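You operate a simulated robot arm through the tools that you are given. There is no shell and no other tool. Be economical: measure what you need, move in short steps, check, and stop when the job is done.

Carry out the task below with a simulated two-armed robot. There is one attempt and no reset: what you move stays moved.

Task
On the white folding table, fold the blue towel in half.

Only the result counts: the job must be done as asked and must still hold three seconds after the hand-in. Knocking over, shifting, dropping, spilling or breaking anything else fails it. Flat cloth is picked up by pressing the open fingertips on it (5 to 10 N) and closing them slowly along it; thin cloth reads only 2 to 8 mm in the jaws.

Robot
Two 7-joint arms with two-finger grippers on one trunk, on a base that drives. Base frame: it is fixed to the floor where the robot stands at the start and does not move with it; the origin is under the middle of the robot, x ahead of it, y to its left, z up; the surface under the hand at the start is at about z = 0.75. Lengths are in m, angles in degrees, forces in N, time in s.
The left shoulder is at the start at [0.078, 0.151, 0.913], the right one opposite. With the tool pointing down near the work surface each hand reaches from about 0.28 to 0.8 m from the robot's upright axis, wherever it stands, measured 20 degrees to its own side. Places, roughly: white folding table [0.8, -0.1, 0.8]. Payload 2.54 kg a hand.
The tool frame of a hand sits at the grasp point between the pads (the TCP): z along the fingers, y along the line on which they close. The tips reach 0.03 m beyond it. Largest opening 0.116 m; the body of the gripper starts 0.095 m behind the TCP.
Orientation is that of the tool frame in the base frame, as a unit quaternion [w, x, y, z]. With the fingers straight down and closing along the base's y, the tool's x points along the base's -x, its y along +y and its z along -z.

Tools
- The arms move only by the tool step_arm. It takes "left_targets", "right_targets" or both (then of equal length, played together; a hand with none holds still); each is text: rows parted by semicolons, each of 7 numbers parted by spaces: the shift along the base's x, y, z in m, then the turn, a rotation vector about the base's x, y, z in degrees, then the opening, from 0 (shut) to 1 (fully open). In form: x y z rx ry rz claw; .... A call has 1 to 20 rows; each row is the pose to reach, as a shift and turn from the pose commanded when the call began. A row lasts 0.2 s, in which the tool goes at most 0.05 m and 8.6 degrees; a call with a longer step from one row to the next is refused whole, and so is a gripper value outside its range. Where a pose cannot be reached the arm comes as near as it can. A force on the tool above 40 N (or 10 N above the force at the start of the call, whichever is more), or a blocked arm, ends the call early, and 0.2 s more pass. Each finger travels about 0.072 m/s and halts on what it meets, pressing with about 28 N; the grip force reading is that of the motor and also rises with nothing between the fingers. The clock runs only during rows and for 0.2 s after the last one: add rows that repeat a pose to give the fingers time. The reply holds the time, the measured pose of the TCP, the force on the tool along the base axes, the opening and the grip force, in the units named above and with some noise, with the torque about the TCP (base axes, N m) and any sound that the robot's microphone picked up.
- Cameras (640 x 400 px; columns grow to the right, rows downward): "scene" is now at [0.1535, -0.012, 1.0278]; the picture's right is [-0.15, -0.99, 0.00], its down [-0.61, 0.09, -0.79] and it looks along [0.78, -0.12, -0.62] (base axes); focal length 214 px, centre (320, 200). "left" rides on the left gripper at [0.069, 0.015, -0.122] in its tool frame; the picture's right is [-0.21, 0.98, 0.00], its down [-0.83, -0.18, -0.53] and it looks along [-0.52, -0.11, 0.85] (tool axes); focal length 251 px, centre (320, 200). "right" rides on the right gripper at [0.069, -0.015, -0.122] in its tool frame; the picture's right is [0.21, 0.98, 0.00], its down [-0.83, 0.18, -0.53] and it looks along [-0.52, 0.11, 0.85] (tool axes); focal length 251 px, centre (320, 200). There is no depth. A picture from a camera that has moved, and an enlarged one, comes with that camera's place and axes in the base frame and with its lens.
- grab_frame(camera): a new picture of that camera. The clock stands still meanwhile.
- raise_lower(by): slides the trunk up (or, below 0, down) by that many m; the arms and the scene camera ride with it, the base frame stays. It gives what a move gives, with no picture.
- roll_base(legs): drives the robot by 1 to 6 legs, each [ahead, left, turn to the left] in m, m and degrees, along the robot's own axes; the way and the turn of a leg run together, so that a leg with both is an arc; at most 1.5 m and 180 degrees a leg. The arms and the cameras ride along, it lands a little off, and it stops where it bumps. It gives what a move gives.
- pan_tilt(pan, tilt): turns the head with the scene camera to pan (to the left, within 80 degrees either way) and tilt (down, from -29 to 69), counted from straight ahead of the robot. It gives what a move gives.
- zoom(camera, box): a new picture of the part [left, top, right, bottom] of that camera's present view, enlarged. The clock stands still meanwhile.
- finish_job(): hands the job in; it is judged then, once.

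Go step by step. Nothing tells you exact positions but the pictures and the camera data: compare them with the known pose of the tool, close in by small moves and look again before you grip or let go. The budget is 120 turns and 100 pictures, counting those below and the enlarged ones. Unless the task says otherwise, let go and move clear before handing in, and close with one line.

The tools are called by a JSON object that holds its "api" and its "payload". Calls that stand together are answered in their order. step_arm: Moves the arms, as the interface text tells. Its arguments: {"type":"object","properties":{"left_targets":{"type":"string"},"right_targets":{"type":"string"}},"required":[]} The other tools are called the same way: raise_lower (by) slides the trunk up or down; roll_base (legs) drives the base; pan_tilt (pan, tilt) turns the head that bears the scene camera; grab_frame (camera) takes a picture; zoom (camera, box) takes an enlarged picture of a part of a camera's view; finish_job () hands the job in.

At the start:

```text
time: 0.0
left_tool_pos: [0.5859, 0.099, 0.8977]
left_tool_rot: [0.001, 0.0, 1.0, 0.0]
left_wrist_force: [-0.4, 0.3, -0.1]
left_moment: [0.01, 0.0, 0.01]
left_gripper_width: 0.1159
left_grasp_force: 0.1
right_tool_pos: [0.2946, -0.282, 0.9428]
right_tool_rot: [0.0, 0.0, 1.0, 0.0]
right_wrist_force: [-0.4, 0.2, -0.1]
right_moment: [-0.03, 0.0, -0.01]
right_gripper_width: 0.1157
right_grasp_force: 0.1
trunk travel left (down, up): [-0.15, 0.139]
robot x, y, heading: [-0.0033, 0.0016, 0.1]
head pan, tilt: [-8.6, 38.1]
```

scene: 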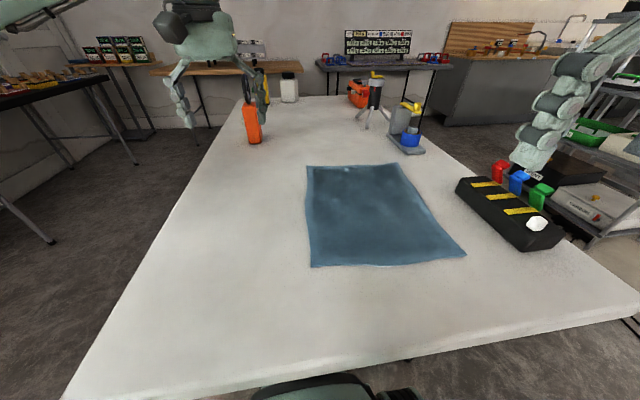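
right: 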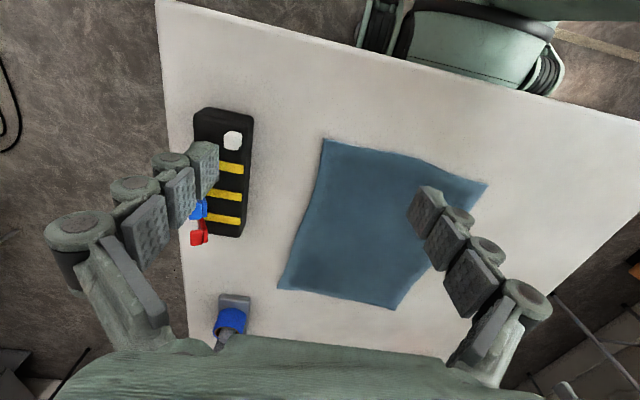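
left: 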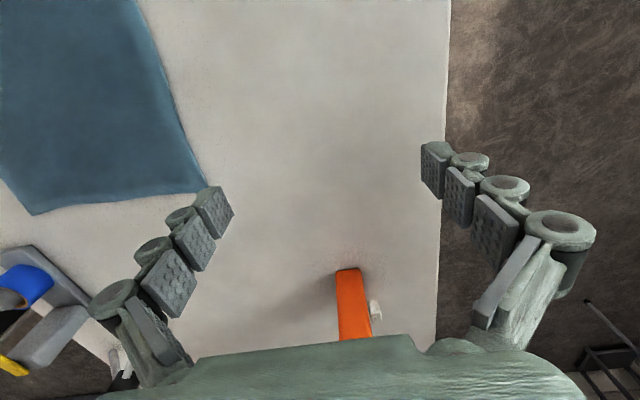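

The blue towel lies flat with corners at about far-left (0.65,-0.055), far-right (0.627,-0.294), near-right (0.328,-0.27) and near-left (0.342,-0.03). I plan to fold the far edge toward me with both hands, so I first bring each hand above its far corner.

{"api": "step_arm", "payload": {"left_targets": "0.01 -0.03 0 0 0 0 0.6; 0.02 -0.06 0 0 0 0 0.3; 0.03 -0.09 -0.01 0 0 0 0.3; 0.04 -0.12 -0.02 0 0 0 0.3; 0.045 -0.15 -0.03 0 0 0 0.3; 0.049 -0.18 -0.05 0 0 0 0.3; 0.049 -0.18 -0.05 0 0 0 0.3; 0.049 -0.18 -0.05 0 0 0 0.3; 0.049 -0.18 -0.05 0 0 0 0.3", "right_targets": "0.04 0 0 0 0 0 0.6; 0.08 0.005 -0.01 0 0 0 0.3; 0.12 0.01 -0.02 0 0 0 0.3; 0.16 0.012 -0.03 0 0 0 0.3; 0.2 0.015 -0.045 0 0 0 0.3; 0.24 0.018 -0.06 0 0 0 0.3; 0.28 0.018 -0.075 0 0 0 0.3; 0.317 0.018 -0.09 0 0 0 0.3; 0.317 0.018 -0.09 0 0 0 0.3"}}

{"api": "grab_frame", "payload": {"camera": "left"}}

{"api": "grab_frame", "payload": {"camera": "right"}}

{"api": "grab_frame", "payload": {"camera": "scene"}}

```text
time: 2.0
left_tool_pos: [0.638, -0.083, 0.8463]
left_tool_rot: [0.001, 0.0, 1.0, 0.0]
left_wrist_force: [0.2, 0.0, 0.5]
left_moment: [-0.02, 0.01, 0.02]
left_gripper_width: 0.0349
left_grasp_force: 0.2
right_tool_pos: [0.6134, -0.2651, 0.8552]
right_tool_rot: [0.001, -0.001, 1.0, 0.0]
right_wrist_force: [0.3, 0.0, -0.6]
right_moment: [-0.02, 0.03, -0.03]
right_gripper_width: 0.0349
right_grasp_force: 0.1
trunk travel left (down, up): [-0.15, 0.139]
robot x, y, heading: [-0.0008, 0.0023, -0.1]
head pan, tilt: [-8.6, 38.1]
```

```text
96 pictures are left
camera left: at [0.5687, -0.0681, 0.9687], right [0.21, 0.98, 0.0], down [0.83, -0.18, 0.54], along [0.52, -0.11, -0.84], focal length 251 px, centre (320, 200)
```

left: 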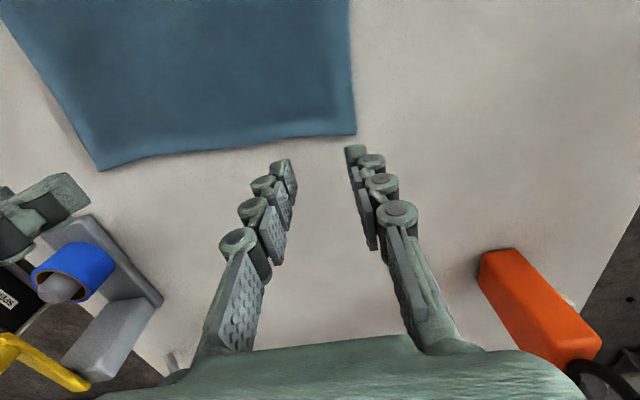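

```text
95 pictures are left
camera right: at [0.5445, -0.2816, 0.9769], right [-0.21, 0.98, 0.0], down [0.83, 0.18, 0.53], along [0.52, 0.11, -0.85], focal length 251 px, centre (320, 200)
```

right: 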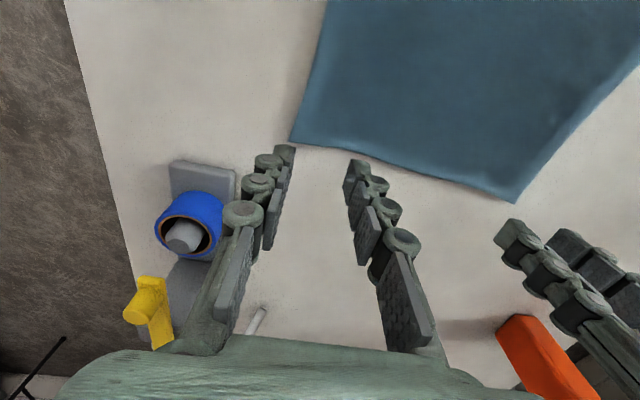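

```text
94 pictures are left
camera scene: at [0.1534, -0.012, 1.0278], right [-0.15, -0.99, 0.0], down [-0.61, 0.09, -0.79], along [0.78, -0.12, -0.62], focal length 214 px, centre (320, 200)
```

scene: 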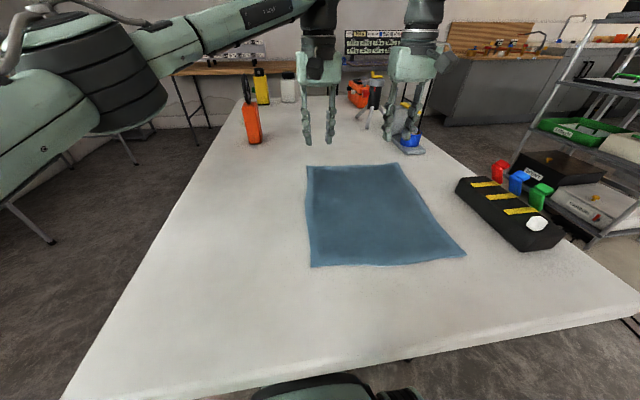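

The wrist views put the far corners at about (0.643,-0.050) and (0.626,-0.295), assuming the table is at z≈0.75. I will go down to just above the cloth at grip points slightly inside each corner.

{"api": "step_arm", "payload": {"left_targets": "-0.01 0.002 -0.02 0 0 0 0.3; -0.01 0.002 -0.04 0 0 0 0.3; -0.01 0.002 -0.054 0 0 0 0.3; -0.01 0.002 -0.054 0 0 0 0.3", "right_targets": "-0.003 0.0 -0.025 0 0 0 0.3; -0.003 0.0 -0.05 0 0 0 0.3; -0.003 0 -0.063 0 0 0 0.3; -0.003 0 -0.063 0 0 0 0.3"}}

{"api": "grab_frame", "payload": {"camera": "left"}}

{"api": "grab_frame", "payload": {"camera": "right"}}

```text
time: 3.0
left_tool_pos: [0.6261, -0.0789, 0.7939]
left_tool_rot: [0.001, 0.0, 1.0, 0.0]
left_wrist_force: [-0.2, 0.2, -0.5]
left_moment: [0.0, -0.03, 0.0]
left_gripper_width: 0.0347
left_grasp_force: 0.1
right_tool_pos: [0.6087, -0.2641, 0.7908]
right_tool_rot: [0.0, 0.0, 1.0, 0.0]
right_wrist_force: [-0.4, -0.3, 0.6]
right_moment: [-0.01, 0.02, 0.02]
right_gripper_width: 0.0347
right_grasp_force: 0.1
trunk travel left (down, up): [-0.15, 0.139]
robot x, y, heading: [-0.0016, -0.0038, 0.1]
head pan, tilt: [-8.6, 38.1]
```

```text
93 pictures are left
camera left: at [0.557, -0.0648, 0.9161], right [0.21, 0.98, 0.0], down [0.83, -0.18, 0.54], along [0.52, -0.11, -0.84], focal length 251 px, centre (320, 200)
```

left: 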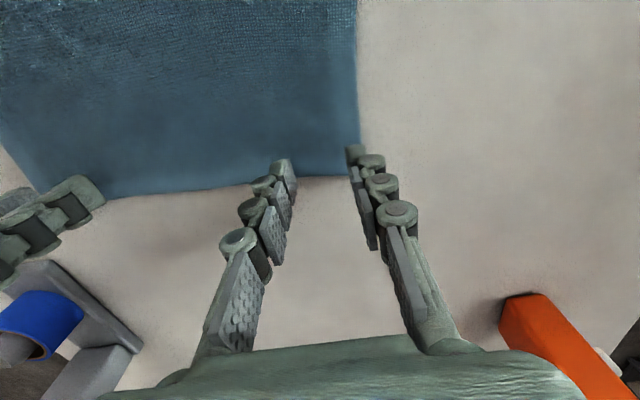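

```text
92 pictures are left
camera right: at [0.5395, -0.2808, 0.9129], right [-0.21, 0.98, 0.0], down [0.83, 0.18, 0.53], along [0.52, 0.11, -0.85], focal length 251 px, centre (320, 200)
```

right: 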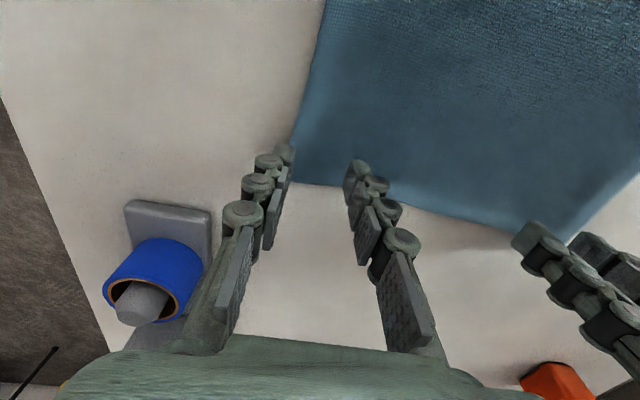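

The outer fingertips are right at the side edges, so I shift both hands inward a little and then press down slowly until contact.

{"api": "step_arm", "payload": {"left_targets": "0 -0.012 0 0 0 0 0.3; 0 -0.012 -0.005 0 0 0 0.3; 0 -0.012 -0.009 0 0 0 0.3; 0 -0.012 -0.012 0 0 0 0.3; 0 -0.012 -0.014 0 0 0 0.3", "right_targets": "0 0.017 0 0 0 0 0.3; 0 0.017 -0.004 0 0 0 0.3; 0 0.017 -0.007 0 0 0 0.3; 0 0.017 -0.009 0 0 0 0.3; 0 0.017 -0.011 0 0 0 0.3"}}

```text
time: 4.2
left_tool_pos: [0.6267, -0.0902, 0.7833]
left_tool_rot: [0.003, -0.001, 1.0, -0.001]
left_wrist_force: [1.7, -0.1, 9.7]
left_moment: [-0.05, -0.04, 0.0]
left_gripper_width: 0.0356
left_grasp_force: 0.1
right_tool_pos: [0.6073, -0.2479, 0.7826]
right_tool_rot: [0.002, 0.0, 1.0, 0.0]
right_wrist_force: [1.9, -1.2, 12.0]
right_moment: [-0.07, -0.05, 0.02]
right_gripper_width: 0.0354
right_grasp_force: 0.4
trunk travel left (down, up): [-0.15, 0.139]
robot x, y, heading: [-0.0015, -0.0031, -0.2]
head pan, tilt: [-8.6, 38.1]
```

Both hands press with about 10 N at tool z≈0.783. I close the fingers slowly along the cloth, easing up slightly on the right.

{"api": "step_arm", "payload": {"left_targets": "0 0 0 0 0 0 0.27; 0 0 0 0 0 0 0.24; 0 0 0 0 0 0 0.21; 0 0 0 0 0 0 0.18; 0 0 0 0 0 0 0.15; 0 0 0 0 0 0 0.12; 0 0 0 0 0 0 0.09; 0 0 0 0 0 0 0.06; 0 0 0 0 0 0 0.03; 0 0 0 0 0 0 0; 0 0 0 0 0 0 0; 0 0 0 0 0 0 0", "right_targets": "0 0 0.001 0 0 0 0.27; 0 0 0.001 0 0 0 0.24; 0 0 0.001 0 0 0 0.21; 0 0 0.001 0 0 0 0.18; 0 0 0.001 0 0 0 0.15; 0 0 0.001 0 0 0 0.12; 0 0 0.001 0 0 0 0.09; 0 0 0.001 0 0 0 0.06; 0 0 0.001 0 0 0 0.03; 0 0 0.001 0 0 0 0; 0 0 0.001 0 0 0 0; 0 0 0.001 0 0 0 0"}}

{"api": "grab_frame", "payload": {"camera": "left"}}

{"api": "grab_frame", "payload": {"camera": "right"}}

```text
time: 6.8
left_tool_pos: [0.625, -0.0916, 0.782]
left_tool_rot: [0.001, 0.0, 1.0, -0.001]
left_wrist_force: [-0.5, -7.6, 8.8]
left_moment: [-0.16, 0.03, 0.02]
left_gripper_width: 0.0032
left_grasp_force: 27.6
right_tool_pos: [0.6072, -0.2468, 0.7822]
right_tool_rot: [0.001, 0.0, 1.0, 0.001]
right_wrist_force: [0.3, 7.2, 4.6]
right_moment: [0.21, 0.05, -0.09]
right_gripper_width: 0.0029
right_grasp_force: 27.8
trunk travel left (down, up): [-0.15, 0.139]
robot x, y, heading: [-0.0012, -0.0013, 0.0]
head pan, tilt: [-8.6, 38.1]
```

```text
91 pictures are left
camera left: at [0.5563, -0.0761, 0.9028], right [0.21, 0.98, 0.0], down [0.82, -0.18, 0.54], along [0.52, -0.12, -0.84], focal length 251 px, centre (320, 200)
```

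left: 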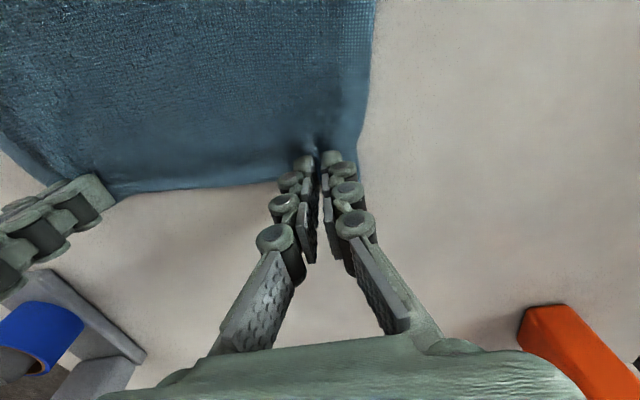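

```text
90 pictures are left
camera right: at [0.5378, -0.2632, 0.9043], right [-0.21, 0.98, 0.0], down [0.82, 0.18, 0.54], along [0.52, 0.11, -0.84], focal length 251 px, centre (320, 200)
```

right: 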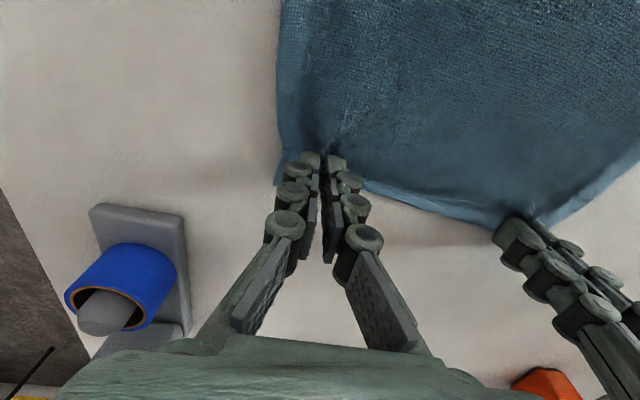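

Both jaws read about 3 mm, so cloth appears to be held. I lift a few centimetres and check.

{"api": "step_arm", "payload": {"left_targets": "0 0 0.015 0 0 0 0; -0.01 0 0.03 0 0 0 0; -0.02 0 0.05 0 0 0 0; -0.02 0 0.05 0 0 0 0", "right_targets": "0 0 0.015 0 0 0 0; -0.01 0 0.03 0 0 0 0; -0.02 0 0.05 0 0 0 0; -0.02 0 0.05 0 0 0 0"}}

{"api": "grab_frame", "payload": {"camera": "scene"}}

{"api": "grab_frame", "payload": {"camera": "right"}}

```text
time: 7.8
left_tool_pos: [0.6047, -0.0906, 0.829]
left_tool_rot: [0.001, 0.001, 1.0, 0.0]
left_wrist_force: [-0.5, -5.1, -0.3]
left_moment: [-0.14, 0.04, 0.08]
left_gripper_width: 0.0033
left_grasp_force: 28.2
right_tool_pos: [0.5862, -0.2461, 0.8314]
right_tool_rot: [0.0, -0.001, 1.0, 0.0]
right_wrist_force: [0.5, 6.4, 0.1]
right_moment: [0.18, -0.01, -0.07]
right_gripper_width: 0.0028
right_grasp_force: 28.2
trunk travel left (down, up): [-0.15, 0.139]
robot x, y, heading: [0.0022, 0.0001, 0.1]
head pan, tilt: [-8.6, 38.1]
```

```text
89 pictures are left
camera scene: at [0.1534, -0.012, 1.0278], right [-0.15, -0.99, 0.0], down [-0.61, 0.09, -0.79], along [0.78, -0.12, -0.62], focal length 214 px, centre (320, 200)
```

scene: 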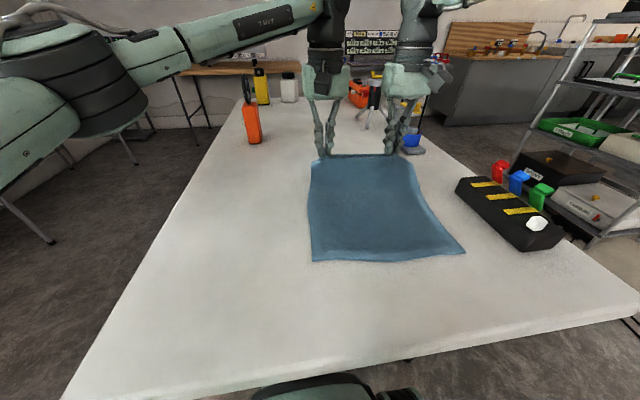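

```text
88 pictures are left
camera right: at [0.5176, -0.2625, 0.9536], right [-0.21, 0.98, 0.0], down [0.83, 0.18, 0.53], along [0.52, 0.11, -0.85], focal length 251 px, centre (320, 200)
```

right: 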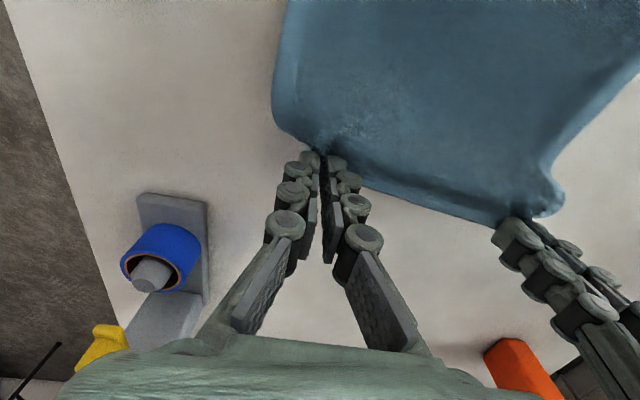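

The cloth is held by both hands and has lifted evenly. I now tilt the fingers forward (bodies toward me) while moving back and up, so the free edge will end up outward rather than tucked under.

{"api": "step_arm", "payload": {"left_targets": "-0.009 0 0.004 0 -6 0 0; -0.018 0 0.008 0 -12 0 0; -0.027 0 0.012 0 -18 0 0; -0.036 0 0.016 0 -24 0 0; -0.045 0.001 0.02 0 -30 0 0; -0.055 0.002 0.024 0 -36 0 0; -0.065 0.003 0.028 0 -42 0 0; -0.075 0.004 0.03 0 -48 0 0; -0.075 0.004 0.03 0 -48 0 0", "right_targets": "-0.009 0 0.004 0 -6 0 0; -0.018 0 0.008 0 -12 0 0; -0.027 0 0.012 0 -18 0 0; -0.036 0 0.016 0 -24 0 0; -0.045 0.001 0.02 0 -30 0 0; -0.055 0.002 0.024 0 -36 0 0; -0.065 0.003 0.028 0 -42 0 0; -0.075 0.004 0.03 0 -48 0 0; -0.075 0.004 0.03 0 -48 0 0"}}

{"api": "grab_frame", "payload": {"camera": "scene"}}

```text
time: 9.8
left_tool_pos: [0.5292, -0.0857, 0.8611]
left_tool_rot: [0.408, 0.001, 0.913, -0.001]
left_wrist_force: [-1.5, -6.4, 0.0]
left_moment: [-0.19, 0.07, -0.09]
left_gripper_width: 0.0036
left_grasp_force: 28.0
right_tool_pos: [0.513, -0.2432, 0.8602]
right_tool_rot: [0.408, 0.0, 0.913, 0.001]
right_wrist_force: [-0.2, 5.4, -0.3]
right_moment: [0.16, -0.02, 0.06]
right_gripper_width: 0.0029
right_grasp_force: 27.6
trunk travel left (down, up): [-0.15, 0.139]
robot x, y, heading: [-0.0018, 0.0028, -0.1]
head pan, tilt: [-8.6, 38.1]
```

```text
87 pictures are left
camera scene: at [0.1535, -0.012, 1.0278], right [-0.15, -0.99, 0.0], down [-0.61, 0.09, -0.79], along [0.78, -0.12, -0.62], focal length 214 px, centre (320, 200)
```

scene: 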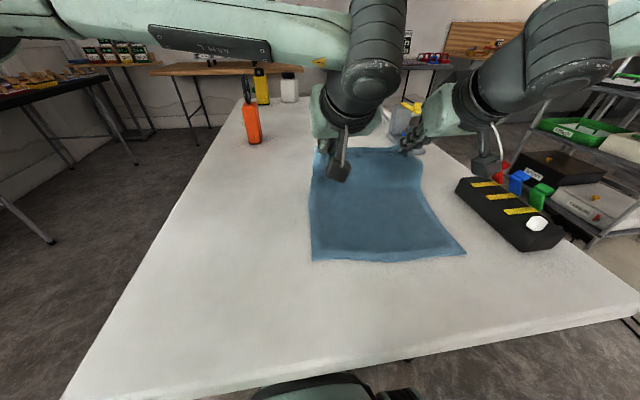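

Both hands are tilted 48° and still hold the cloth. I roll the base straight back 0.15 m to carry the edge over while keeping a comfortable arm pose.

{"api": "roll_base", "payload": {"legs": [[-0.15, 0.01, 0]]}}

{"api": "grab_frame", "payload": {"camera": "scene"}}

{"api": "grab_frame", "payload": {"camera": "left"}}

```text
time: 11.2
left_tool_pos: [0.3795, -0.0787, 0.8614]
left_tool_rot: [0.407, 0.002, 0.913, -0.002]
left_wrist_force: [-0.8, -5.8, -1.2]
left_moment: [-0.16, 0.03, -0.06]
left_gripper_width: 0.0031
left_grasp_force: 28.1
right_tool_pos: [0.3622, -0.2346, 0.8608]
right_tool_rot: [0.407, 0.001, 0.914, 0.0]
right_wrist_force: [0.5, 6.3, 0.5]
right_moment: [0.17, -0.02, 0.1]
right_gripper_width: 0.003
right_grasp_force: 27.3
trunk travel left (down, up): [-0.15, 0.139]
robot x, y, heading: [-0.1528, 0.0084, -0.0]
head pan, tilt: [-8.6, 38.1]
```

```text
86 pictures are left
camera scene: at [0.0028, -0.0022, 1.0279], right [-0.15, -0.99, 0.0], down [-0.61, 0.09, -0.79], along [0.78, -0.12, -0.62], focal length 214 px, centre (320, 200)
```

scene: 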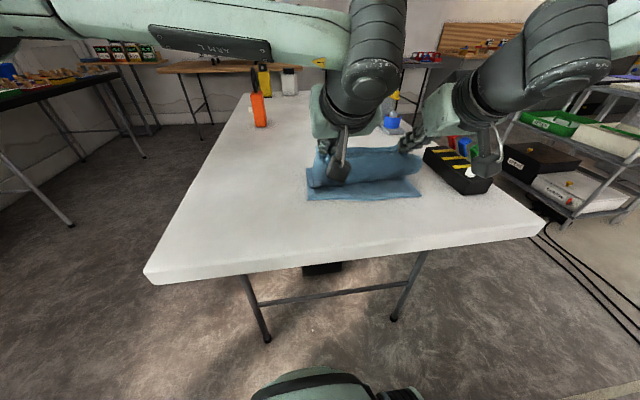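

```text
85 pictures are left
camera left: at [0.2424, -0.0627, 0.8912], right [0.15, 0.98, 0.16], down [0.15, -0.18, 0.97], along [0.98, -0.12, -0.18], focal length 251 px, centre (320, 200)
```

left: 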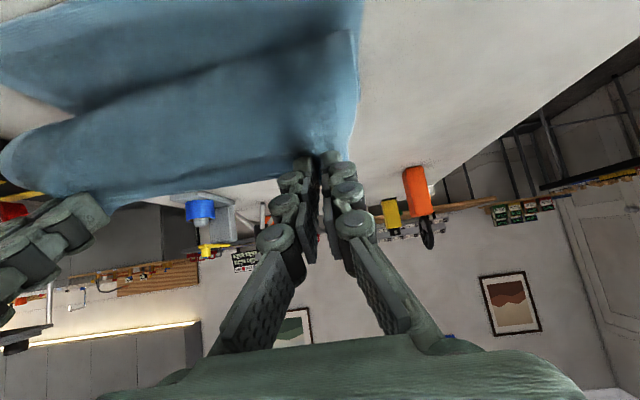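

The edge is over and the near edge remains in place near x≈0.33–0.35. Next I lower both hands to lay the edge along the near edge.

{"api": "step_arm", "payload": {"left_targets": "-0.01 0.001 -0.01 0 0 0 0; -0.02 0.003 -0.022 0 0 0 0; -0.028 0.004 -0.036 0 0 0 0; -0.034 0.005 -0.05 0 0 0 0; -0.037 0.006 -0.062 0 0 0 0; -0.038 0.006 -0.072 0 0 0 0; -0.038 0.006 -0.072 0 0 0 0", "right_targets": "-0.01 0.001 -0.01 0 0 0 0; -0.02 0.003 -0.022 0 0 0 0; -0.028 0.004 -0.036 0 0 0 0; -0.034 0.005 -0.05 0 0 0 0; -0.037 0.006 -0.062 0 0 0 0; -0.038 0.006 -0.072 0 0 0 0; -0.038 0.006 -0.072 0 0 0 0"}}

{"api": "grab_frame", "payload": {"camera": "scene"}}

{"api": "zoom", "payload": {"camera": "scene", "box": [240, 120, 480, 270]}}

{"api": "grab_frame", "payload": {"camera": "right"}}

```text
time: 12.8
left_tool_pos: [0.3408, -0.0734, 0.7889]
left_tool_rot: [0.408, 0.001, 0.913, -0.001]
left_wrist_force: [0.3, -7.3, 1.0]
left_moment: [-0.23, -0.06, -0.11]
left_gripper_width: 0.0033
left_grasp_force: 27.9
right_tool_pos: [0.3498, -0.2322, 0.7917]
right_tool_rot: [0.406, 0.0, 0.914, 0.001]
right_wrist_force: [-0.1, 7.4, -0.5]
right_moment: [0.25, 0.02, 0.15]
right_gripper_width: 0.0026
right_grasp_force: 28.0
right hand out of reach, approached as far as the arm can: row 3, 4, 5, 6, 7
trunk travel left (down, up): [-0.15, 0.139]
robot x, y, heading: [-0.1494, 0.0126, -0.1]
head pan, tilt: [-8.6, 38.1]
```

```text
84 pictures are left
camera scene: at [0.0029, -0.0022, 1.0279], right [-0.15, -0.99, 0.0], down [-0.61, 0.09, -0.79], along [0.78, -0.12, -0.62], focal length 214 px, centre (320, 200)
```

scene: 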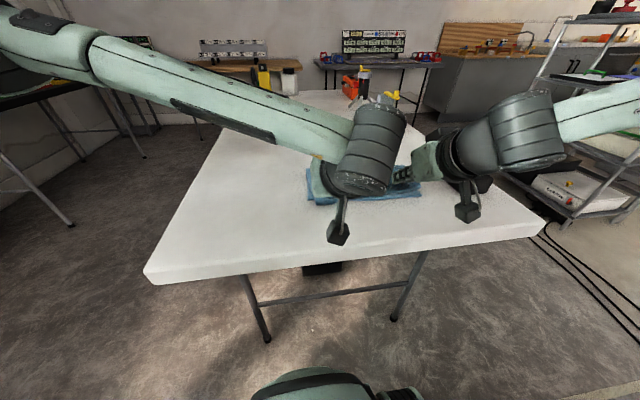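

```text
2.67 times, centred on (360, 195) of scene
camera zoom: at [0.0029, -0.0022, 1.0279], right [-0.15, -0.99, 0.0], down [-0.61, 0.09, -0.79], along [0.78, -0.12, -0.62], focal length 572 px, centre (213, 213)
```

zoom: 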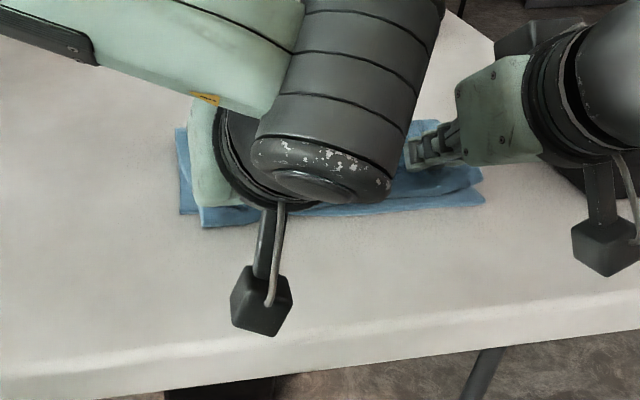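

```text
82 pictures are left
camera right: at [0.2136, -0.2469, 0.8231], right [-0.14, 0.98, -0.16], down [0.16, 0.18, 0.97], along [0.98, 0.11, -0.18], focal length 251 px, centre (320, 200)
```

right: 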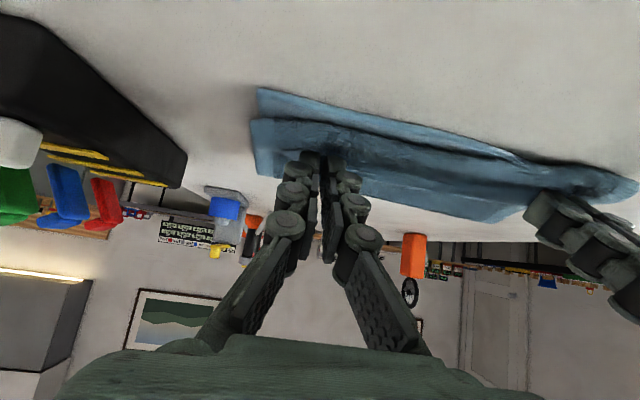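

The left edge is down with a slight overshoot, but the right arm ran out of reach about 2.5 cm short. I lift slightly, move both hands forward, then roll the base back to get the reach.

{"api": "step_arm", "payload": {"left_targets": "0.01 0 0.012 0 0 0 0; 0.025 0 0.02 0 0 0 0; 0.04 0 0.025 0 0 0 0; 0.06 0 0.03 0 0 0 0; 0.07 0 0.03 0 0 0 0", "right_targets": "0.025 0 0.012 0 0 0 0; 0.04 0 0.02 0 0 0 0; 0.05 0 0.025 0 0 0 0; 0.06 0 0.03 0 0 0 0; 0.07 0 0.03 0 0 0 0"}}

{"api": "roll_base", "payload": {"legs": [[-0.07, 0, 0]]}}

```text
time: 14.0
left_tool_pos: [0.4106, -0.0727, 0.8186]
left_tool_rot: [0.406, 0.001, 0.914, -0.001]
left_wrist_force: [0.5, -6.1, 0.7]
left_moment: [-0.21, 0.01, -0.05]
left_gripper_width: 0.0035
left_grasp_force: 28.0
right_tool_pos: [0.4223, -0.2304, 0.8239]
right_tool_rot: [0.406, 0.001, 0.914, -0.001]
right_wrist_force: [-0.9, 6.6, -0.4]
right_moment: [0.22, 0.01, 0.06]
right_gripper_width: 0.0031
right_grasp_force: 28.0
trunk travel left (down, up): [-0.15, 0.139]
robot x, y, heading: [-0.1512, 0.0124, -0.1]
head pan, tilt: [-8.6, 38.1]
```

```text
time: 15.0
left_tool_pos: [0.3404, -0.073, 0.8179]
left_tool_rot: [0.408, 0.001, 0.913, -0.001]
left_wrist_force: [0.7, -7.4, -0.3]
left_moment: [-0.19, -0.02, -0.1]
left_gripper_width: 0.0035
left_grasp_force: 27.6
right_tool_pos: [0.3516, -0.2303, 0.8245]
right_tool_rot: [0.406, 0.0, 0.914, 0.001]
right_wrist_force: [0.0, 7.4, -0.8]
right_moment: [0.21, 0.01, 0.12]
right_gripper_width: 0.0031
right_grasp_force: 28.4
trunk travel left (down, up): [-0.15, 0.139]
robot x, y, heading: [-0.2188, 0.0126, 0.1]
head pan, tilt: [-8.6, 38.1]
```

The hands are back over the near edge with more room to move. I look before placing.

{"api": "grab_frame", "payload": {"camera": "right"}}

{"api": "grab_frame", "payload": {"camera": "left"}}

{"api": "zoom", "payload": {"camera": "scene", "box": [240, 100, 480, 250]}}

```text
81 pictures are left
camera right: at [0.2154, -0.2465, 0.8544], right [-0.14, 0.98, -0.16], down [0.16, 0.18, 0.97], along [0.98, 0.11, -0.18], focal length 251 px, centre (320, 200)
```

right: 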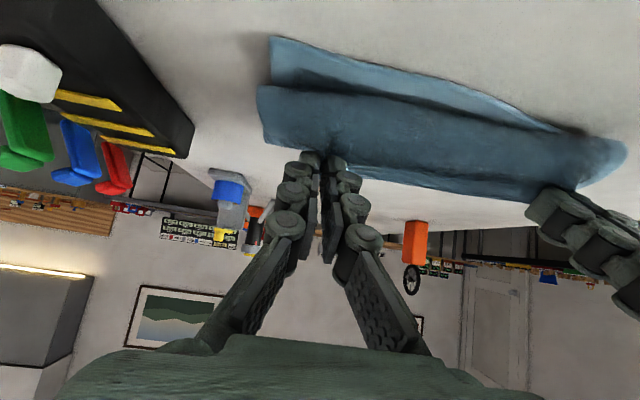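

```text
80 pictures are left
camera left: at [0.2044, -0.0575, 0.849], right [0.15, 0.98, 0.16], down [0.15, -0.18, 0.97], along [0.98, -0.12, -0.18], focal length 251 px, centre (320, 200)
```

left: 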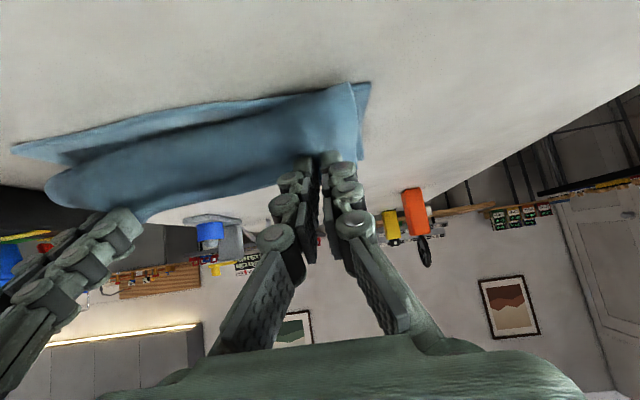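

```text
2.67 times, centred on (360, 175) of scene
camera zoom: at [-0.0661, -0.0022, 1.0279], right [-0.15, -0.99, 0.0], down [-0.61, 0.09, -0.79], along [0.78, -0.12, -0.62], focal length 572 px, centre (213, 267)
```

zoom: 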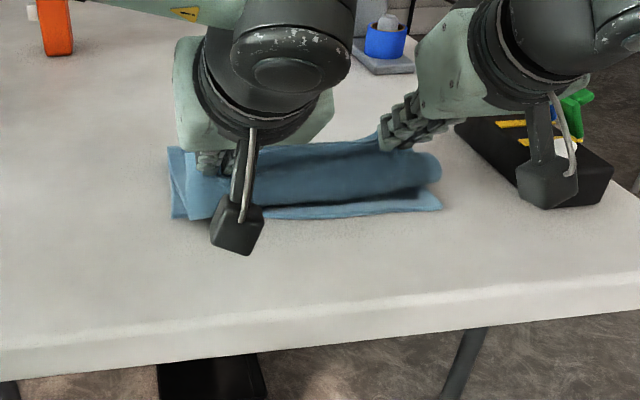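

The near edge is now around x≈0.336–0.358. I lower the grip points to about 1.5 cm inside that edge.

{"api": "step_arm", "payload": {"left_targets": "0.004 0 -0.01 0 0 0 0; 0.008 0 -0.02 0 0 0 0; 0.01 0 -0.03 0 0 0 0; 0.01 0 -0.037 0 0 0 0; 0.01 0 -0.037 0 0 0 0", "right_targets": "-0.008 0 -0.01 0 0 0 0; -0.014 0 -0.02 0 0 0 0; -0.014 0 -0.03 0 0 0 0; -0.014 0 -0.043 0 0 0 0; -0.014 0 -0.043 0 0 0 0"}}

{"api": "grab_frame", "payload": {"camera": "right"}}

{"api": "grab_frame", "payload": {"camera": "left"}}

```text
time: 16.2
left_tool_pos: [0.3502, -0.0733, 0.7834]
left_tool_rot: [0.409, 0.001, 0.913, -0.003]
left_wrist_force: [0.1, -7.7, 8.4]
left_moment: [-0.21, -0.13, -0.1]
left_gripper_width: 0.0033
left_grasp_force: 27.7
right_tool_pos: [0.336, -0.2306, 0.7848]
right_tool_rot: [0.41, 0.002, 0.912, -0.001]
right_wrist_force: [1.3, 7.1, 15.0]
right_moment: [0.21, -0.23, 0.1]
right_gripper_width: 0.0028
right_grasp_force: 28.2
trunk travel left (down, up): [-0.15, 0.139]
robot x, y, heading: [-0.2168, 0.0103, -0.1]
head pan, tilt: [-8.6, 38.1]
```

```text
78 pictures are left
camera right: at [0.2003, -0.2464, 0.8138], right [-0.14, 0.98, -0.16], down [0.15, 0.18, 0.97], along [0.98, 0.11, -0.17], focal length 251 px, centre (320, 200)
```

right: 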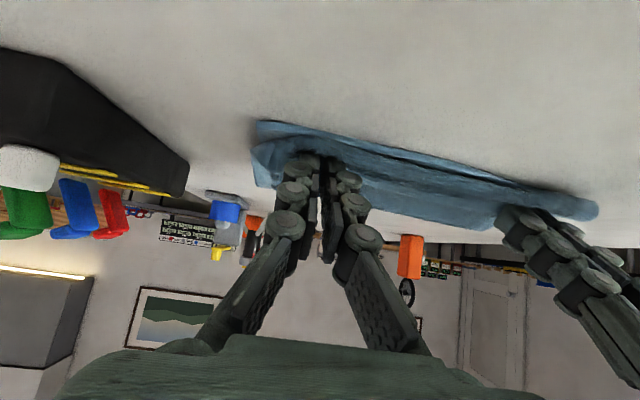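

```text
77 pictures are left
camera left: at [0.2143, -0.0575, 0.8142], right [0.15, 0.98, 0.16], down [0.15, -0.18, 0.97], along [0.98, -0.12, -0.17], focal length 251 px, centre (320, 200)
```

left: 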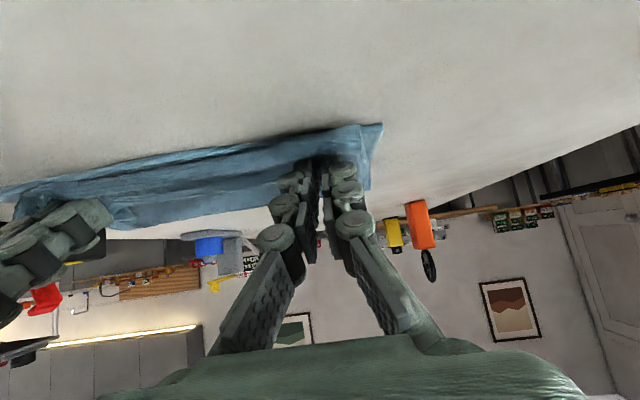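

The edge lies along the near edge with light contact. I open slowly and withdraw back along the fingers.

{"api": "step_arm", "payload": {"left_targets": "0 0 0.002 0 0 0 0.05; 0 0 0.002 0 0 0 0.1; 0 0 0.002 0 0 0 0.15; 0 0 0.002 0 0 0 0.2; -0.007 0 0.008 0 0 0 0.2; -0.018 0 0.018 0 0 0 0.2; -0.035 0 0.033 0 0 0 0.2; -0.055 0 0.053 0 0 0 0.2; -0.07 0 0.08 0 0 0 0.2; -0.07 0 0.11 0 0 0 0.2", "right_targets": "0 0 0.002 0 0 0 0.05; 0 0 0.002 0 0 0 0.1; 0 0 0.002 0 0 0 0.15; 0 0 0.002 0 0 0 0.2; -0.007 0 0.008 0 0 0 0.2; -0.018 0 0.018 0 0 0 0.2; -0.035 0 0.033 0 0 0 0.2; -0.055 0 0.053 0 0 0 0.2; -0.07 0 0.08 0 0 0 0.2; -0.07 0 0.11 0 0 0 0.2"}}

{"api": "grab_frame", "payload": {"camera": "scene"}}

{"api": "grab_frame", "payload": {"camera": "right"}}

{"api": "grab_frame", "payload": {"camera": "left"}}

```text
time: 18.4
left_tool_pos: [0.2793, -0.0713, 0.8917]
left_tool_rot: [0.408, 0.002, 0.913, -0.001]
left_wrist_force: [-0.4, -0.2, -0.2]
left_moment: [0.0, 0.0, -0.02]
left_gripper_width: 0.0232
left_grasp_force: 0.0
right_tool_pos: [0.2676, -0.2295, 0.8892]
right_tool_rot: [0.407, 0.0, 0.914, 0.0]
right_wrist_force: [0.5, 0.2, 0.1]
right_moment: [-0.02, 0.03, -0.02]
right_gripper_width: 0.0232
right_grasp_force: 0.1
trunk travel left (down, up): [-0.15, 0.139]
robot x, y, heading: [-0.2172, 0.0097, -0.0]
head pan, tilt: [-8.6, 38.1]
```

```text
76 pictures are left
camera scene: at [-0.066, -0.0021, 1.0278], right [-0.15, -0.99, 0.0], down [-0.61, 0.09, -0.79], along [0.78, -0.12, -0.62], focal length 214 px, centre (320, 200)
```

scene: 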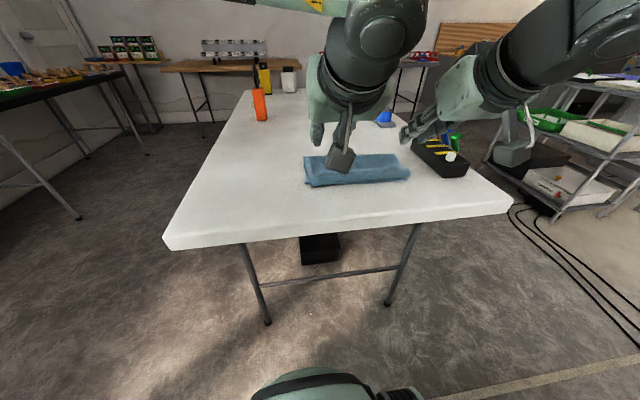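

```text
75 pictures are left
camera right: at [0.1322, -0.2455, 0.9211], right [-0.14, 0.98, -0.16], down [0.16, 0.18, 0.97], along [0.98, 0.11, -0.18], focal length 251 px, centre (320, 200)
```

right: 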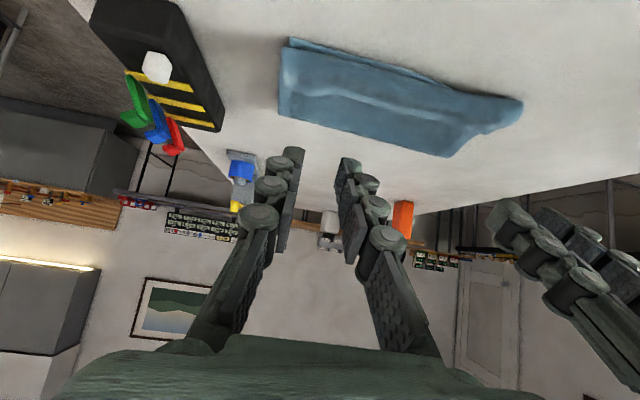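

```text
74 pictures are left
camera left: at [0.1432, -0.0562, 0.9227], right [0.15, 0.98, 0.16], down [0.15, -0.18, 0.97], along [0.98, -0.12, -0.18], focal length 251 px, centre (320, 200)
```

left: 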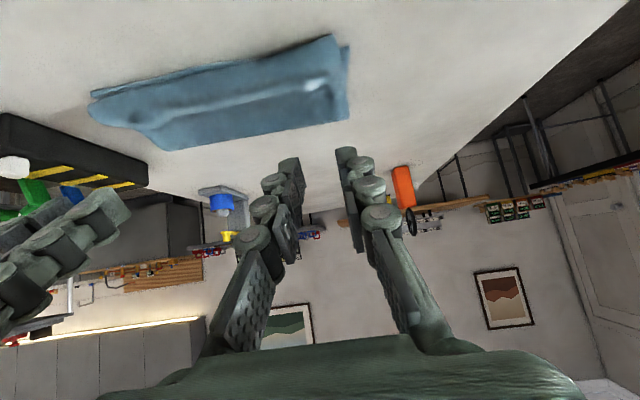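

The towel looks folded. I move the left hand clear and bring the right hand upright and high to view the towel from above.

{"api": "step_arm", "payload": {"left_targets": "0 0.04 0.02 0 8 0 0.2; 0 0.08 0.04 0 16 0 0.2; 0 0.12 0.06 0 24 0 0.2; 0.01 0.16 0.06 0 32 0 0.2; 0.02 0.2 0.06 0 40 0 0.2; 0.03 0.24 0.06 0 48 0 0.2", "right_targets": "0 0 0.02 0 8 0 0.2; 0 0 0.04 0 16 0 0.2; 0 -0.01 0.05 0 24 0 0.2; 0.01 -0.02 0.05 0 32 0 0.2; 0.02 -0.02 0.05 0 40 0 0.2; 0.04 -0.02 0.05 0 48 0 0.2"}}

{"api": "zoom", "payload": {"camera": "scene", "box": [240, 100, 480, 250]}}

{"api": "grab_frame", "payload": {"camera": "right"}}

```text
time: 19.8
left_tool_pos: [0.3122, 0.1693, 0.9507]
left_tool_rot: [-0.001, 0.001, 1.0, -0.002]
left_wrist_force: [-0.5, 0.2, 0.2]
left_moment: [-0.02, -0.02, 0.01]
left_gripper_width: 0.023
left_grasp_force: 0.1
right_tool_pos: [0.3084, -0.2503, 0.9417]
right_tool_rot: [0.0, 0.0, 1.0, -0.001]
right_wrist_force: [0.6, -0.1, -0.4]
right_moment: [0.05, 0.01, -0.02]
right_gripper_width: 0.0232
right_grasp_force: 0.1
trunk travel left (down, up): [-0.15, 0.139]
robot x, y, heading: [-0.2212, 0.0077, -0.1]
head pan, tilt: [-8.6, 38.1]
```

```text
2.67 times, centred on (360, 175) of scene
camera zoom: at [-0.0655, -0.0019, 1.0277], right [-0.15, -0.99, 0.0], down [-0.61, 0.09, -0.79], along [0.78, -0.12, -0.62], focal length 572 px, centre (213, 267)
```

zoom: 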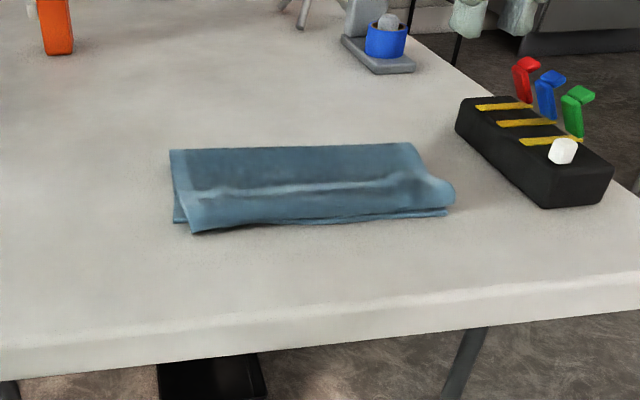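

```text
72 pictures are left
camera right: at [0.2399, -0.2664, 1.0639], right [-0.21, 0.98, 0.0], down [0.83, 0.18, 0.53], along [0.52, 0.11, -0.85], focal length 251 px, centre (320, 200)
```

right: 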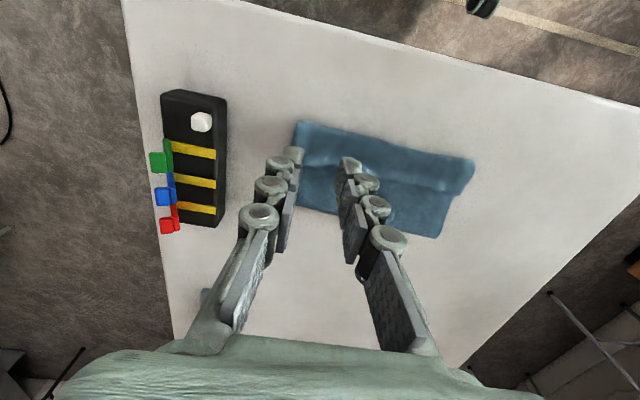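

The fold is neat with a ridge near the front edge; I zoom in to see whether the edge is curled and how well it matches.

{"api": "zoom", "payload": {"camera": "scene", "box": [295, 140, 423, 220]}}

{"api": "zoom", "payload": {"camera": "right", "box": [260, 100, 500, 250]}}

{"api": "grab_frame", "payload": {"camera": "left"}}

```text
5.00 times, centred on (359, 180) of scene
camera zoom: at [-0.0655, -0.0019, 1.0277], right [-0.15, -0.99, 0.0], down [-0.61, 0.09, -0.79], along [0.78, -0.12, -0.62], focal length 1072 px, centre (125, 300)
```

zoom: 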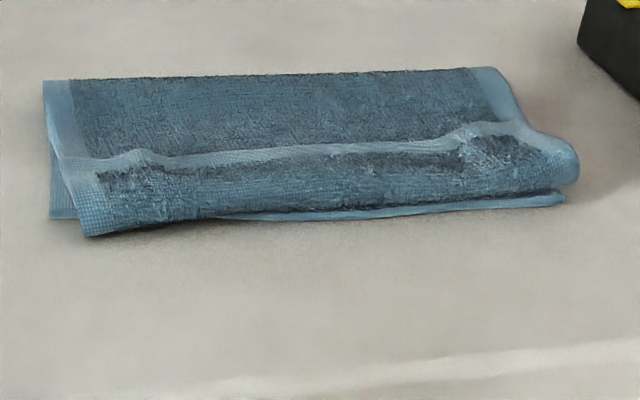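

```text
2.67 times, centred on (380, 175) of right
camera zoom: at [0.2399, -0.2664, 1.0639], right [-0.21, 0.98, 0.0], down [0.83, 0.18, 0.53], along [0.52, 0.11, -0.85], focal length 670 px, centre (160, 267)
```

zoom: 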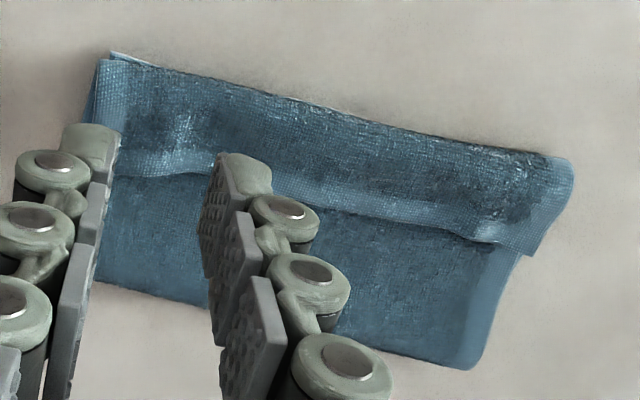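

```text
69 pictures are left
camera left: at [0.2431, 0.185, 1.0742], right [0.22, 0.98, 0.0], down [0.83, -0.18, 0.53], along [0.52, -0.12, -0.85], focal length 251 px, centre (320, 200)
```

left: 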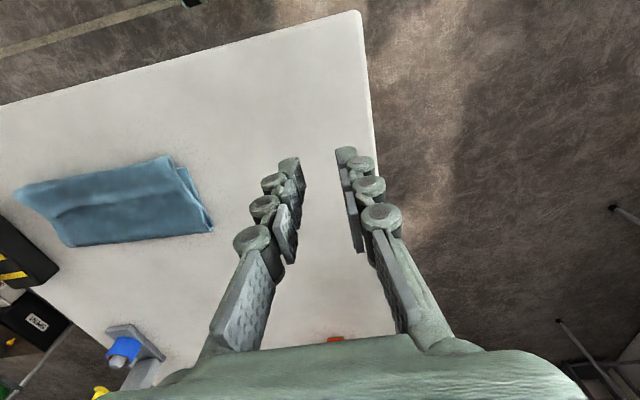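

The zoom shows the hem (plain band) is curled back on top at x≈0.37 by about 4 cm, so the fold is not true yet. I will re-grip that hem with the fingers closing along x, so I turn each hand 90° and move over it.

{"api": "step_arm", "payload": {"left_targets": "0.005 -0.022 -0.009 0 0 -8.2 0.3; 0.01 -0.044 -0.018 0 0 -16.4 0.3; 0.016 -0.066 -0.027 0 0 -24.6 0.3; 0.021 -0.088 -0.036 0 0 -32.8 0.3; 0.026 -0.11 -0.045 0 0 -41 0.3; 0.032 -0.132 -0.054 0 0 -49.2 0.3; 0.037 -0.154 -0.063 0 0 -57.4 0.3; 0.042 -0.176 -0.072 0 0 -65.6 0.3; 0.047 -0.2 -0.08 0 0 -73.8 0.3; 0.053 -0.222 -0.09 0 0 -82 0.3; 0.058 -0.244 -0.1 0 0 -90 0.3; 0.058 -0.244 -0.1 0 0 -90 0.3", "right_targets": "0.005 0.001 -0.008 0 0 8.2 0.3; 0.01 0.003 -0.016 0 0 16.4 0.3; 0.016 0.004 -0.024 0 0 24.6 0.3; 0.021 0.006 -0.032 0 0 32.8 0.3; 0.026 0.007 -0.04 0 0 41 0.3; 0.032 0.009 -0.048 0 0 49.2 0.3; 0.037 0.01 -0.056 0 0 57.4 0.3; 0.042 0.012 -0.064 0 0 65.6 0.3; 0.047 0.013 -0.072 0 0 73.8 0.3; 0.053 0.015 -0.08 0 0 82 0.3; 0.06 0.015 -0.09 0 0 90 0.3; 0.06 0.015 -0.09 0 0 90 0.3"}}

{"api": "grab_frame", "payload": {"camera": "left"}}

{"api": "grab_frame", "payload": {"camera": "right"}}

{"api": "grab_frame", "payload": {"camera": "scene"}}

```text
time: 22.4
left_tool_pos: [0.2179, -0.0277, 0.8545]
left_tool_rot: [0.007, 0.669, 0.743, 0.004]
left_wrist_force: [0.0, -0.1, -1.0]
left_moment: [-0.02, 0.01, -0.02]
left_gripper_width: 0.0349
left_grasp_force: 0.0
left hand out of reach, approached as far as the arm can: row 8, 9, 10, 11, 12
right_tool_pos: [0.1324, -0.0564, 0.8195]
right_tool_rot: [0.006, -0.684, 0.729, -0.02]
right_wrist_force: [-0.2, -0.4, -1.1]
right_moment: [0.01, 0.01, 0.01]
right_gripper_width: 0.0349
right_grasp_force: 0.1
right hand out of reach, approached as far as the arm can: row 5, 6, 7, 8, 9, 10, 11, 12
trunk travel left (down, up): [-0.15, 0.139]
robot x, y, heading: [-0.2209, 0.0109, -0.0]
head pan, tilt: [-8.6, 38.1]
```

```text
68 pictures are left
camera left: at [0.2242, 0.0428, 0.9759], right [0.99, -0.11, 0.02], down [-0.1, -0.84, 0.54], along [-0.04, -0.53, -0.84], focal length 251 px, centre (320, 200)
```

left: 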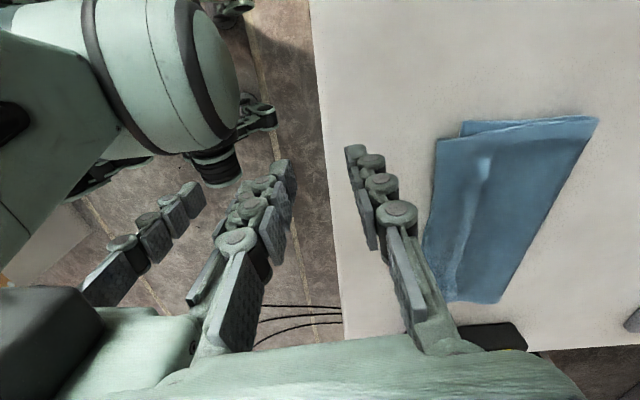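

```text
67 pictures are left
camera right: at [0.1395, -0.1245, 0.9437], right [-0.99, -0.15, -0.03], down [-0.15, 0.85, 0.51], along [-0.05, 0.51, -0.86], focal length 251 px, centre (320, 200)
```

right: 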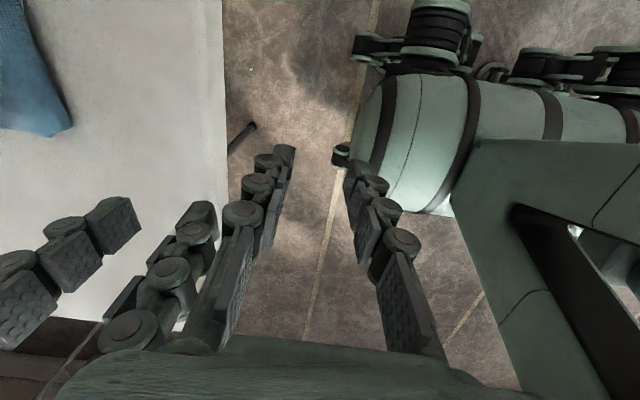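

```text
66 pictures are left
camera scene: at [-0.0656, -0.0023, 1.0278], right [-0.15, -0.99, 0.0], down [-0.61, 0.09, -0.79], along [0.78, -0.12, -0.62], focal length 214 px, centre (320, 200)
```

scene: 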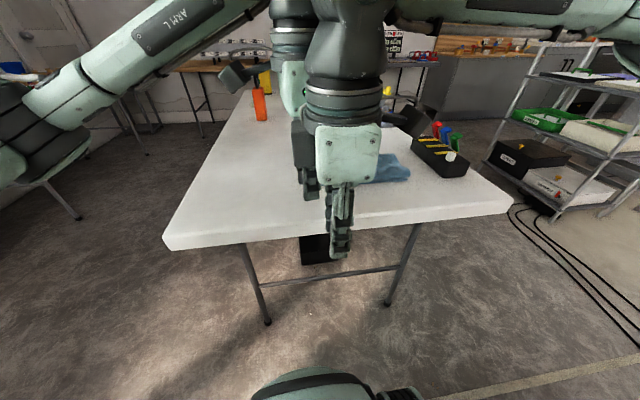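

That turn direction ran the arms out of reach and drew the hands toward me; the towel is untouched. I go back the way I came.

{"api": "step_arm", "payload": {"left_targets": "0.009 0.018 0.009 0 0 7.6 0.3; 0.017 0.036 0.018 0 0 15.3 0.3; 0.026 0.054 0.027 0 0 22.9 0.3; 0.034 0.072 0.036 0 0 30.5 0.3; 0.043 0.09 0.044 0 0 38.2 0.3; 0.051 0.108 0.053 0 0 45.8 0.3; 0.06 0.126 0.062 0 0 53.5 0.3; 0.068 0.144 0.071 0 0 61.1 0.3; 0.077 0.161 0.08 0 0 68.7 0.3; 0.085 0.179 0.088 0 0 76.4 0.3; 0.094 0.197 0.097 0 0 84 0.3; 0.094 0.197 0.097 0 0 84 0.3", "right_targets": "0.016 -0.018 0.011 0 0 -7.9 0.3; 0.032 -0.036 0.022 0 0 -15.7 0.3; 0.048 -0.054 0.033 0 0 -23.6 0.3; 0.064 -0.072 0.044 0 0 -31.4 0.3; 0.08 -0.09 0.055 0 0 -39.3 0.3; 0.096 -0.108 0.065 0 0 -47.1 0.3; 0.112 -0.126 0.076 0 0 -55 0.3; 0.128 -0.144 0.087 0 0 -62.8 0.3; 0.144 -0.161 0.098 0 0 -70.7 0.3; 0.16 -0.179 0.109 0 0 -78.5 0.3; 0.176 -0.197 0.12 0 0 -86.4 0.3; 0.176 -0.197 0.12 0 0 -86.4 0.3"}}

{"api": "grab_frame", "payload": {"camera": "scene"}}

```text
time: 25.0
left_tool_pos: [0.3145, 0.1687, 0.9518]
left_tool_rot: [0.003, -0.001, 1.0, 0.009]
left_wrist_force: [-0.2, -0.2, -0.2]
left_moment: [0.01, 0.0, -0.03]
left_gripper_width: 0.0348
left_grasp_force: 0.1
right_tool_pos: [0.2978, -0.2552, 0.9354]
right_tool_rot: [-0.01, 0.001, 1.0, -0.021]
right_wrist_force: [0.7, -0.4, 0.9]
right_moment: [-0.02, 0.01, -0.03]
right_gripper_width: 0.0348
right_grasp_force: 0.1
trunk travel left (down, up): [-0.15, 0.139]
robot x, y, heading: [-0.2198, 0.0102, -0.1]
head pan, tilt: [-8.6, 38.1]
```

```text
65 pictures are left
camera scene: at [-0.0659, -0.0022, 1.0278], right [-0.15, -0.99, 0.0], down [-0.61, 0.09, -0.79], along [0.78, -0.12, -0.62], focal length 214 px, centre (320, 200)
```

scene: 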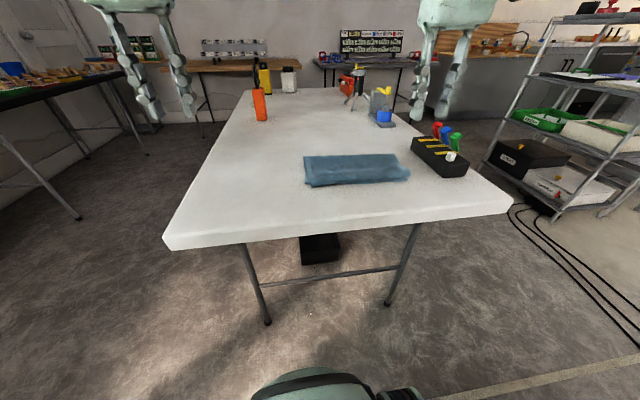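

The table view is clear again. Instead I'll pinch just the hem with the original finger direction and light pressure, so I measure the hem precisely first.

{"api": "zoom", "payload": {"camera": "scene", "box": [299, 145, 363, 195]}}

{"api": "zoom", "payload": {"camera": "scene", "box": [355, 145, 419, 195]}}

```text
8.00 times, centred on (331, 170) of scene
camera zoom: at [-0.0659, -0.0022, 1.0278], right [-0.15, -0.99, 0.0], down [-0.61, 0.09, -0.79], along [0.78, -0.12, -0.62], focal length 1716 px, centre (232, 440)
```

zoom: 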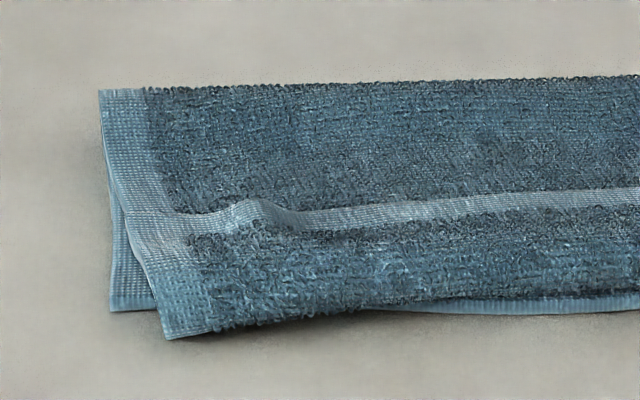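

```text
8.00 times, centred on (387, 170) of scene
camera zoom: at [-0.0659, -0.0022, 1.0278], right [-0.15, -0.99, 0.0], down [-0.61, 0.09, -0.79], along [0.78, -0.12, -0.62], focal length 1716 px, centre (-216, 440)
```

zoom: 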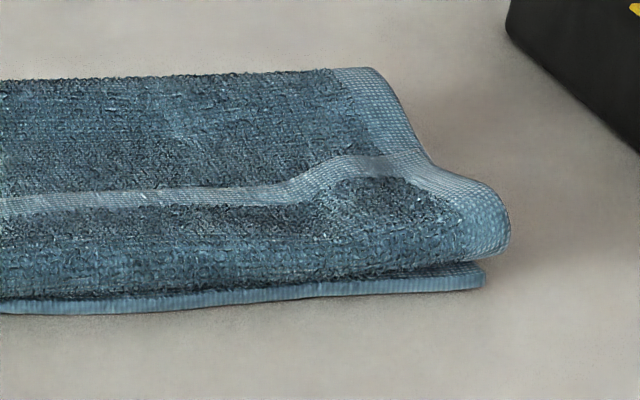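

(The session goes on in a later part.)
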